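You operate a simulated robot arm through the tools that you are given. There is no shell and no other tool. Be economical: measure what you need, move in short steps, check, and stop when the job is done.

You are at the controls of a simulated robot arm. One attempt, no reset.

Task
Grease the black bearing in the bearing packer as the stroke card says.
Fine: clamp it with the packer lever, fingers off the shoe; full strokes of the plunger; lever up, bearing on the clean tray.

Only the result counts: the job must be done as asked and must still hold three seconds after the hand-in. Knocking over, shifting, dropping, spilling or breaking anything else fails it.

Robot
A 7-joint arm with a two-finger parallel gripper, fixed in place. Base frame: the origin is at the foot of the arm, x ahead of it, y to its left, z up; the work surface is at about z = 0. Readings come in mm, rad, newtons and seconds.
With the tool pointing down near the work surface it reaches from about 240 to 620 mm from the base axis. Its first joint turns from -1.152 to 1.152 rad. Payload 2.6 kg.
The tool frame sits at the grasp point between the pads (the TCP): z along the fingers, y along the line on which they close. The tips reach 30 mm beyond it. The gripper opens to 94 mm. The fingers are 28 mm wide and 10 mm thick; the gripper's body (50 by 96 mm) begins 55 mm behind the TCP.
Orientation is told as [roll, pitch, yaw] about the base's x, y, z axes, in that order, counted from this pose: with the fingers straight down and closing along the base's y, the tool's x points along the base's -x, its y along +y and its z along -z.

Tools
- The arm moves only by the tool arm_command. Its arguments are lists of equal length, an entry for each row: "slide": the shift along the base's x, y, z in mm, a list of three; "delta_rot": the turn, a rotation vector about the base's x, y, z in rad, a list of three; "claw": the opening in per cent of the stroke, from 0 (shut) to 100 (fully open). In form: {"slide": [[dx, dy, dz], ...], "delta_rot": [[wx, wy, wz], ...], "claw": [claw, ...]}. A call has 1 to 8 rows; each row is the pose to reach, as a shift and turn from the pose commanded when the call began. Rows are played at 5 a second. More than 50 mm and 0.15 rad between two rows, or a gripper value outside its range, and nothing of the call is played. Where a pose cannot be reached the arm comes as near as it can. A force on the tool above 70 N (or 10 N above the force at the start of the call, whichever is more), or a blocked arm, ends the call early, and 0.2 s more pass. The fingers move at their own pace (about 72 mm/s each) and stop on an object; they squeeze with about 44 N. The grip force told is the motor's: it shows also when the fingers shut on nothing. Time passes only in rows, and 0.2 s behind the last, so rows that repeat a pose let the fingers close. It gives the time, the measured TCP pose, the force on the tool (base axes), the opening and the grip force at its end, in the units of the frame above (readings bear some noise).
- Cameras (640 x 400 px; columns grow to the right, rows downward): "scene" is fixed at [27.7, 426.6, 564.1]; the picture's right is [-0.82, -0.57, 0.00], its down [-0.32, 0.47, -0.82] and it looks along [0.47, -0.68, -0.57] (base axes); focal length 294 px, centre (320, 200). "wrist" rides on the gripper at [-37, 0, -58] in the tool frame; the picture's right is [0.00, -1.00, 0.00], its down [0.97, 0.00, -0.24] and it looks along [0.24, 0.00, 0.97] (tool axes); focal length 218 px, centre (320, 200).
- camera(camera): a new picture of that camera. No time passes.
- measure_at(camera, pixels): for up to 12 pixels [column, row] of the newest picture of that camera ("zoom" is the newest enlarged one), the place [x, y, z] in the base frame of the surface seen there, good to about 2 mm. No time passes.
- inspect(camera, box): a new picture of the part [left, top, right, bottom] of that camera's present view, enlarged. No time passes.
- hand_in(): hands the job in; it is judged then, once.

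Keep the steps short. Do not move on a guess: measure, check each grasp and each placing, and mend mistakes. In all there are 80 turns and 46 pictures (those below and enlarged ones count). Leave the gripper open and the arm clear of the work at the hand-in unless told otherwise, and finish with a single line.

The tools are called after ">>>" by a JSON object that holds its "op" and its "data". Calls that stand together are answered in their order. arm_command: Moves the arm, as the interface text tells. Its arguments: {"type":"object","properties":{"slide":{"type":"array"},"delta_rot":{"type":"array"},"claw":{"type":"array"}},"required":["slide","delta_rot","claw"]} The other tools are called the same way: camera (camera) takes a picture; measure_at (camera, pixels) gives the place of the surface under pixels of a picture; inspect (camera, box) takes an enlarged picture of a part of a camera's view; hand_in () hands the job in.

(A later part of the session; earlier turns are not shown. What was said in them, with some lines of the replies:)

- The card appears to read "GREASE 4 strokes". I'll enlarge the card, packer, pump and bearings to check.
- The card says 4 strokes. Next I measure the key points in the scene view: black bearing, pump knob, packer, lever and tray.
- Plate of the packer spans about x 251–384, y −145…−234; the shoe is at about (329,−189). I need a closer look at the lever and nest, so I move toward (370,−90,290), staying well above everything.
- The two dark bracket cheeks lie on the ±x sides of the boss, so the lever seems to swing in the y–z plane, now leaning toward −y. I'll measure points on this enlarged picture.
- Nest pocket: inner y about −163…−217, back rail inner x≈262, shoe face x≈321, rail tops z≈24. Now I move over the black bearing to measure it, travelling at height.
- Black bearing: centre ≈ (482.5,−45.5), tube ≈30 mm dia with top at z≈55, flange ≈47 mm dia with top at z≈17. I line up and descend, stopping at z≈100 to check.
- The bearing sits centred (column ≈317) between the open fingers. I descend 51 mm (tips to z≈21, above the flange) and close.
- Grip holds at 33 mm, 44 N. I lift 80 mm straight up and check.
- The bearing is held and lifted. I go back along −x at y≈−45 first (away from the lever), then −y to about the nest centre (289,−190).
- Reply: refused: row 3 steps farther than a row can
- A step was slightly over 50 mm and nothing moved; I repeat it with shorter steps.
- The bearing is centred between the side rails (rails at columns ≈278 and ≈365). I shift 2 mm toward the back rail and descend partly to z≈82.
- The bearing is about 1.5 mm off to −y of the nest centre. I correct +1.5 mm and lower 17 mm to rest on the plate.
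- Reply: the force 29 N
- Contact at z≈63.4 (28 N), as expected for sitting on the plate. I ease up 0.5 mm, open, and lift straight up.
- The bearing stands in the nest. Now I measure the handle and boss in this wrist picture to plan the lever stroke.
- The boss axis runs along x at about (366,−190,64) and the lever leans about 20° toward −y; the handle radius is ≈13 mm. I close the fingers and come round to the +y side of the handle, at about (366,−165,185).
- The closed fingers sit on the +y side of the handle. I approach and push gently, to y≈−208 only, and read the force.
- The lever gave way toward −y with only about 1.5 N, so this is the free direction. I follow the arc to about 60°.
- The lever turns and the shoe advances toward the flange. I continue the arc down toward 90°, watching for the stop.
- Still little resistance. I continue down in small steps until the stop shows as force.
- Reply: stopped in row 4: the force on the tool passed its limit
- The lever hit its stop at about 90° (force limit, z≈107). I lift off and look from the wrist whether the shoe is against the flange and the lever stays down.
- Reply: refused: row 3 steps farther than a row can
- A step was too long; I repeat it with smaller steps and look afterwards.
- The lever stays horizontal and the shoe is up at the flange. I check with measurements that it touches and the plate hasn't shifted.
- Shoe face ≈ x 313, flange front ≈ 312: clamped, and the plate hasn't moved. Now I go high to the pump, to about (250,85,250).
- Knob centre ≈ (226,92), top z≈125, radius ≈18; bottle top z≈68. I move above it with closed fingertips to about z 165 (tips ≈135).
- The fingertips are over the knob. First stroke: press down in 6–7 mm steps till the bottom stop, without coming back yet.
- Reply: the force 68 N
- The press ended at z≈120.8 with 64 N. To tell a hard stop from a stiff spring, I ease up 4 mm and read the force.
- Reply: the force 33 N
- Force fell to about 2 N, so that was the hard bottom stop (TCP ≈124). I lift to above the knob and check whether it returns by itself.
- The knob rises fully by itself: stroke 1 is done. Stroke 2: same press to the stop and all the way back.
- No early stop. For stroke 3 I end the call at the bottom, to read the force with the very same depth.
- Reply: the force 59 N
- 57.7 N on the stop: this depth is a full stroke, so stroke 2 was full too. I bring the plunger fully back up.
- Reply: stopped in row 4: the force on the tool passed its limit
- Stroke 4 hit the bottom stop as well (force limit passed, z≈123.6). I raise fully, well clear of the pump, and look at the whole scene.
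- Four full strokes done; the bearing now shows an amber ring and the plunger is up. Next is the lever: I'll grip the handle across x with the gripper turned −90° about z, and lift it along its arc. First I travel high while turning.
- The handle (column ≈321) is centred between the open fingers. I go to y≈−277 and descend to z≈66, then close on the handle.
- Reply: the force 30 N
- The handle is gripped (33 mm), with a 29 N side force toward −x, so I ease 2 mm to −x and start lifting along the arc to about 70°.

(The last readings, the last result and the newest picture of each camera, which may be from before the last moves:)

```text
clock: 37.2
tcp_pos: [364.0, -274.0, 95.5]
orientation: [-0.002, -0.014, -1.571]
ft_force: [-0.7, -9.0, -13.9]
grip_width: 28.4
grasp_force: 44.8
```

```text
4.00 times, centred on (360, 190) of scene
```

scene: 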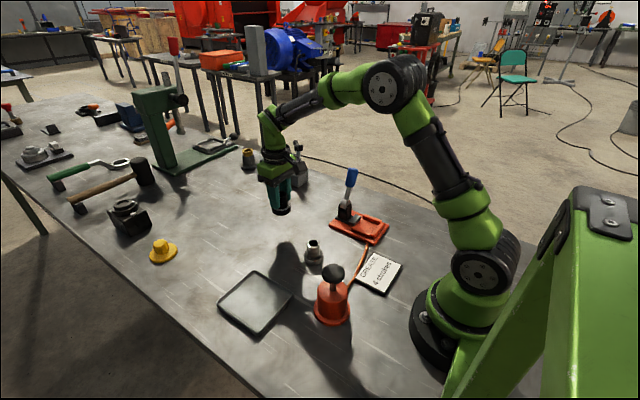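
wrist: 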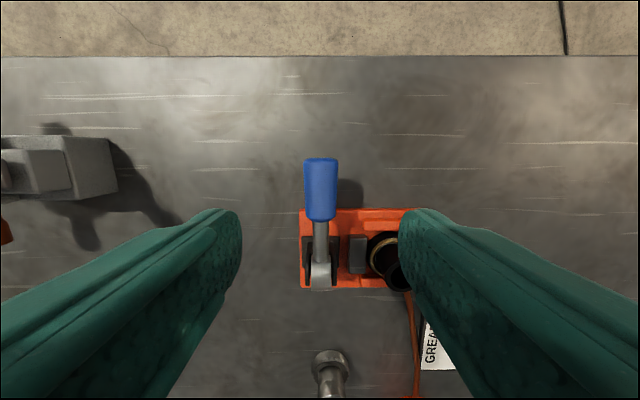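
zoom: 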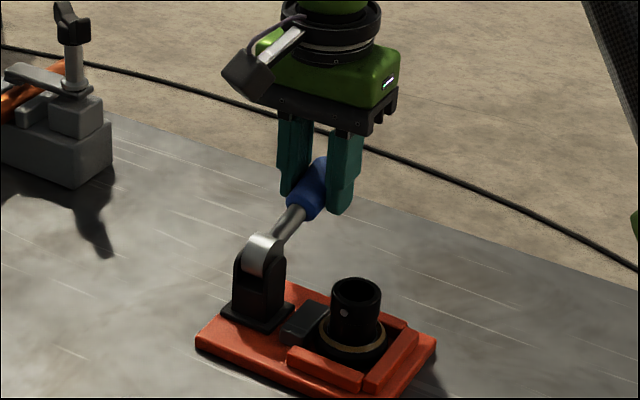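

The lever follows with about 14 N. I continue along the arc to about 30°.

>>> {"op": "arm_command", "data": {"slide": [[0, 3, 7], [0, 6.3, 13.6], [0, 10.5, 20], [0, 14.9, 25.9], [0, 20, 31.5], [0, 25.5, 36.5], [0, 31.5, 41], [0, 37.8, 45]], "delta_rot": [[0, 0, 0], [0, 0, 0], [0, 0, 0], [0, 0, 0], [0, 0, 0], [0, 0, 0], [0, 0, 0], [0, 0, 0]], "claw": [15, 15, 15, 15, 15, 15, 15, 15]}}

```text
clock: 39.0
tcp_pos: [365.1, -233.2, 140.1]
orientation: [-0.003, -0.01, -1.572]
ft_force: [2.1, -11.9, -8.0]
grip_width: 28.5
grasp_force: 44.8
```

Now about 30°. I continue to the starting lean of about 20°, plus a touch to meet the upper stop, and read the force.

>>> {"op": "arm_command", "data": {"slide": [[0, 5, 2.5], [0, 10, 5], [0, 14, 6.5], [0, 18, 7.5]], "delta_rot": [[0, 0, 0], [0, 0, 0], [0, 0, 0], [0, 0, 0]], "claw": [15, 15, 15, 15]}}

>>> {"op": "inspect", "data": {"camera": "scene", "box": [280, 140, 440, 240]}}

```text
clock: 40.0
tcp_pos: [366.3, -213.9, 148.0]
orientation: [-0.004, -0.005, -1.568]
ft_force: [-0.1, -0.2, -0.2]
grip_width: 14.0
grasp_force: 0.0
```

```text
4.00 times, centred on (360, 190) of scene
```

zoom: 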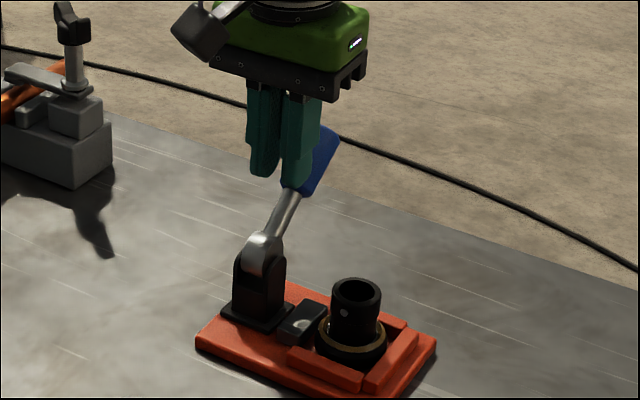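

The grip slipped off; the lever stays at about 45–50° and the fingers are free. I'll finish by pushing with closed fingers from the −y side. First I go up and over to y≈−315.

>>> {"op": "arm_command", "data": {"slide": [[0, 5, 40], [0, 0, 75], [0, -45, 75], [0, -90, 75], [0, -104, 50], [0, -104, 15], [0, -104, -6], [0, -104, -6]], "delta_rot": [[0, 0, 0], [0, 0, 0], [0, 0, 0], [0, 0, 0], [0, 0, 0], [0, 0, 0], [0, 0, 0], [0, 0, 0]], "claw": [15, 15, 0, 0, 0, 0, 0, 0]}}

>>> {"op": "inspect", "data": {"camera": "scene", "box": [280, 130, 440, 230]}}

```text
clock: 41.8
tcp_pos: [365.5, -320.7, 142.0]
orientation: [-0.002, -0.011, -1.573]
ft_force: [0.7, -0.2, -0.2]
grip_width: 0.1
grasp_force: 32.9
```

```text
4.00 times, centred on (360, 180) of scene
```

zoom: 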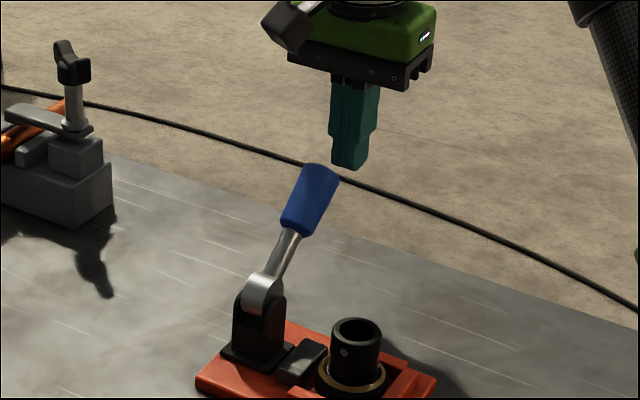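

The fingers stand on the −y side of the handle, at column 350 versus the handle at 310. I push toward +y in short steps to about y −256.

>>> {"op": "arm_command", "data": {"slide": [[0, 12, 0], [0, 24, 0], [0, 33, 0], [0, 41, 0], [0, 48, 0], [0, 55, 0], [0, 61, 0], [0, 65, 0]], "delta_rot": [[0, 0, 0], [0, 0, 0], [0, 0, 0], [0, 0, 0], [0, 0, 0], [0, 0, 0], [0, 0, 0], [0, 0, 0]], "claw": [0, 0, 0, 0, 0, 0, 0, 0]}}

>>> {"op": "inspect", "data": {"camera": "scene", "box": [280, 130, 440, 230]}}

```text
clock: 43.6
tcp_pos: [366.3, -255.8, 142.9]
orientation: [-0.004, -0.009, -1.571]
ft_force: [0.5, -1.4, 1.0]
grip_width: 0.0
grasp_force: 33.2
```

```text
4.00 times, centred on (360, 180) of scene
```

zoom: 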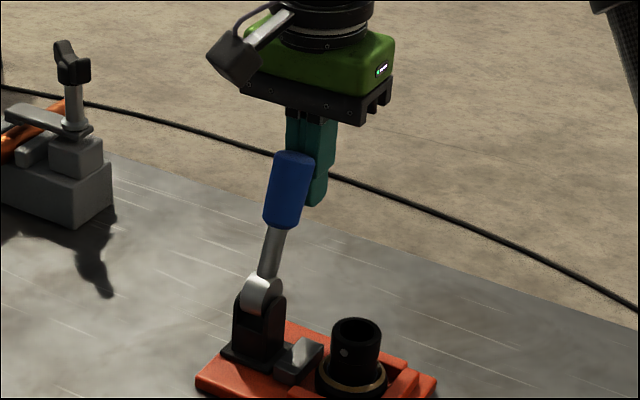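

The lever is nearly at its starting position. I push 6 mm more and read the force for the upper stop.

>>> {"op": "arm_command", "data": {"slide": [[0, 3, 0], [0, 6, 0]], "delta_rot": [[0, 0, 0], [0, 0, 0]], "claw": [0, 0]}}

```text
clock: 44.2
tcp_pos: [365.8, -251.7, 143.3]
orientation: [-0.003, -0.014, -1.572]
ft_force: [5.0, -12.9, -0.7]
grip_width: 0.0
grasp_force: 33.3
```

>>> {"op": "arm_command", "data": {"slide": [[0, 2, 0], [0, 2, 0]], "delta_rot": [[0, 0, 0], [0, 0, 0]], "claw": [0, 0]}}

```text
clock: 44.8
tcp_pos: [365.8, -251.0, 143.5]
orientation: [0.0, -0.021, -1.572]
ft_force: [8.3, -33.8, 0.9]
grip_width: 0.1
grasp_force: 33.0
```

Force rises to 34 N without movement: the lever is fully up on its stop. I back off, rise, and return over the nest while turning the gripper back.

>>> {"op": "arm_command", "data": {"slide": [[0, -20, 0], [0, -40, 20], [0, -45, 60], [0, -45, 100], [-20, -20, 100], [-45, 15, 100], [-65, 45, 100], [-78, 61, 100]], "delta_rot": [[0, 0, 0], [0, 0, 0], [0, 0, 0], [0, 0, 0.13], [0, 0, 0.26], [0, 0, 0.39], [0, 0, 0.52], [0, 0, 0.65]], "claw": [0, 0, 0, 0, 0, 0, 0, 0]}}

>>> {"op": "arm_command", "data": {"slide": [[0, 0, 0], [0, 0, 0], [0, 0, 0], [0, 0, -10], [0, 0, -20], [0, 0, -40], [0, 0, -60], [0, 0, -60]], "delta_rot": [[0, 0, 0.14], [0, 0, 0.28], [0, 0, 0.42], [0, 0, 0.56], [0, 0, 0.7], [0, 0, 0.82], [0, 0, 0.92], [0, 0, 0.92]], "claw": [65, 65, 65, 65, 65, 65, 65, 65]}}

>>> {"op": "camera", "data": {"camera": "wrist"}}

```text
clock: 46.6
tcp_pos: [288.7, -183.6, 242.8]
orientation: [-0.002, -0.01, -0.918]
ft_force: [0.0, -1.3, -0.5]
grip_width: 0.2
grasp_force: 33.1
```

```text
clock: 48.4
tcp_pos: [289.1, -184.6, 182.4]
orientation: [-0.004, -0.012, -0.001]
ft_force: [0.4, -0.1, 0.1]
grip_width: 61.3
grasp_force: 0.1
```

```text
6 pictures are left
```

wrist: 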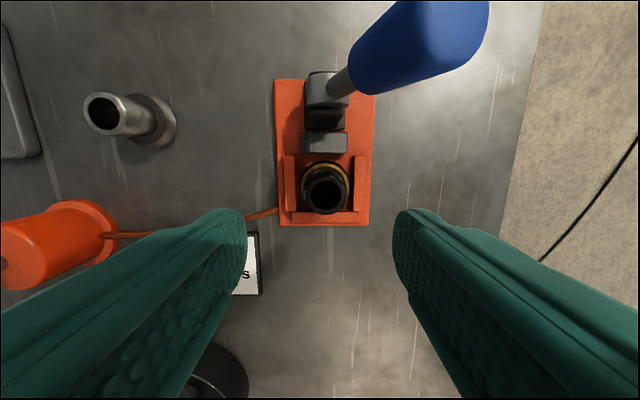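

The bearing, lever up and shoe are in view. I measure the tube edges, shoe, lever and tray points.

>>> {"op": "measure_at", "data": {"camera": "wrist", "pixels": [[304, 195], [346, 195], [325, 177], [325, 211], [325, 147], [325, 135], [360, 60], [440, 60], [300, 180], [350, 180], [326, 166]]}}

```text
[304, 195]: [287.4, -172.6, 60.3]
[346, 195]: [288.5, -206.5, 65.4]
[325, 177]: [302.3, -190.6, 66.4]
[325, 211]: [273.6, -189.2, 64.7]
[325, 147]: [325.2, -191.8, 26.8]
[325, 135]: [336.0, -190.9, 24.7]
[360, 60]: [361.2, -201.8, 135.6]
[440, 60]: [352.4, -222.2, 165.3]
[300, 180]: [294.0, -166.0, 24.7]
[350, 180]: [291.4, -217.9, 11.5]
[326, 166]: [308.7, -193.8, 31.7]
```

Tube centre ≈ (288,−189.8); the shoe is back at x≈322–325. I descend to z≈65 centred and close on the tube.

>>> {"op": "arm_command", "data": {"slide": [[-1, -5, -40], [-1, -5, -80], [-1, -5, -105], [-1, -5, -117], [-1, -5, -117], [-1, -5, -117], [-1, -5, -117]], "delta_rot": [[0, 0, 0], [0, 0, 0], [0, 0, 0], [0, 0, 0], [0, 0, 0], [0, 0, 0], [0, 0, 0]], "claw": [65, 65, 65, 65, 20, 20, 20]}}

```text
clock: 50.0
tcp_pos: [286.2, -191.8, 65.9]
orientation: [-0.004, -0.01, -0.001]
ft_force: [0.9, 0.2, -0.8]
grip_width: 33.1
grasp_force: 44.2
```

Gripped at 33 mm, 44 N. I lift 100 mm and carry toward the tray centre (≈379,167), passing well clear of the pump.

>>> {"op": "arm_command", "data": {"slide": [[0, 0, 15], [0, 0, 50], [0, 0, 90], [0, 10, 105], [8, 50, 105], [20, 95, 105], [32, 140, 105], [45, 185, 105]], "delta_rot": [[0, 0, 0], [0, 0, 0], [0, 0, 0], [0, 0, 0], [0, 0, 0], [0, 0, 0], [0, 0, 0], [0, 0, 0]], "claw": [20, 20, 20, 20, 20, 20, 20, 20]}}

>>> {"op": "arm_command", "data": {"slide": [[12, 45, 0], [24, 90, 0], [36, 135, 0], [47, 173, 0], [47, 173, -30], [47, 173, -30]], "delta_rot": [[0, 0, 0], [0, 0, 0], [0, 0, 0], [0, 0, 0], [0, 0, 0], [0, 0, 0]], "claw": [20, 20, 20, 20, 20, 20]}}

>>> {"op": "camera", "data": {"camera": "scene"}}

```text
clock: 51.8
tcp_pos: [330.3, -7.0, 174.0]
orientation: [-0.003, -0.009, -0.004]
ft_force: [-0.2, -0.2, -3.1]
grip_width: 33.0
grasp_force: 43.5
```

```text
clock: 53.2
tcp_pos: [378.3, 168.3, 139.6]
orientation: [-0.001, -0.011, -0.004]
ft_force: [-1.1, 0.0, -3.0]
grip_width: 33.0
grasp_force: 44.2
```

```text
5 pictures are left
```

scene: 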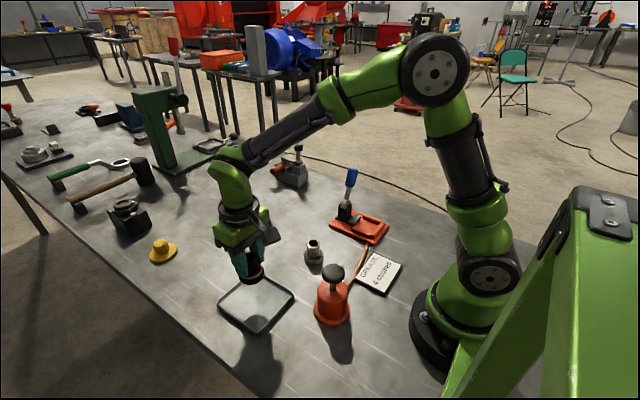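

The bearing hangs over the tray. I lower to near the floor in slow final steps (expected contact z ≈60).

>>> {"op": "arm_command", "data": {"slide": [[0, 0, -40], [0, 0, -65], [0, 0, -72], [0, 0, -75], [0, 0, -77], [0, 0, -79]], "delta_rot": [[0, 0, 0], [0, 0, 0], [0, 0, 0], [0, 0, 0], [0, 0, 0], [0, 0, 0]], "claw": [20, 20, 20, 20, 20, 20]}}

```text
clock: 54.6
tcp_pos: [380.1, 167.1, 62.9]
orientation: [-0.003, -0.014, -0.004]
ft_force: [-8.0, -6.6, 24.9]
grip_width: 33.1
grasp_force: 43.9
```

Contact at z≈62 with 25 N: it rests on the tray. I ease up 1 mm, open, and rise straight up.

>>> {"op": "arm_command", "data": {"slide": [[0, 0, 1], [0, 0, 1], [0, 0, 1], [0, 0, 1], [0, 0, 40], [0, 0, 85], [0, 0, 130], [0, 0, 170]], "delta_rot": [[0, 0, 0], [0, 0, 0], [0, 0, 0], [0, 0, 0], [0, 0, 0], [0, 0, 0], [0, 0, 0], [0, 0, 0]], "claw": [20, 50, 75, 75, 75, 75, 75, 75]}}

>>> {"op": "camera", "data": {"camera": "scene"}}

>>> {"op": "inspect", "data": {"camera": "scene", "box": [200, 150, 420, 340]}}

```text
clock: 56.4
tcp_pos: [375.3, 166.5, 231.1]
orientation: [-0.002, -0.009, -0.003]
ft_force: [-0.2, 0.5, -0.6]
grip_width: 70.3
grasp_force: 0.1
```

```text
4 pictures are left
```

scene: 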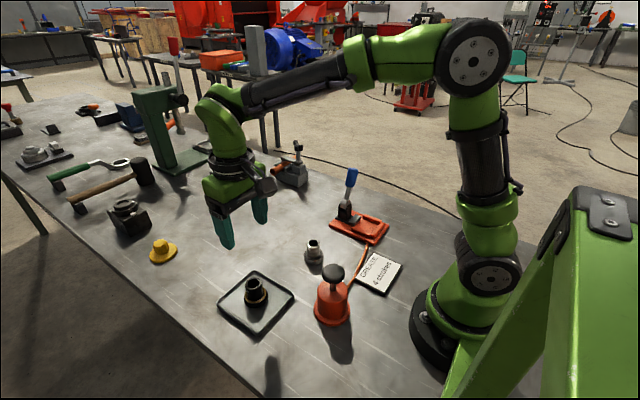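

```text
2.11 times, centred on (310, 245) of scene
```

zoom: 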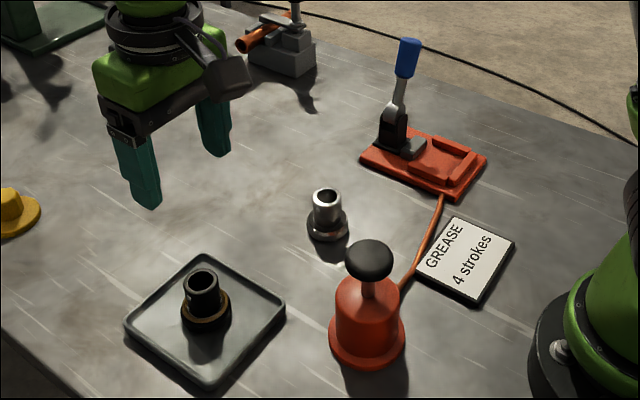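

The bearing stands greased on the tray, the lever is up, the plunger is up, nothing else has moved, and the gripper is open and clear. I hand in.

>>> {"op": "hand_in", "data": {}}

```text
The job is handed in.
```

The black bearing was clamped, greased with 4 full strokes as the card says, and set on the clean tray with the packer lever up; the job is handed in.
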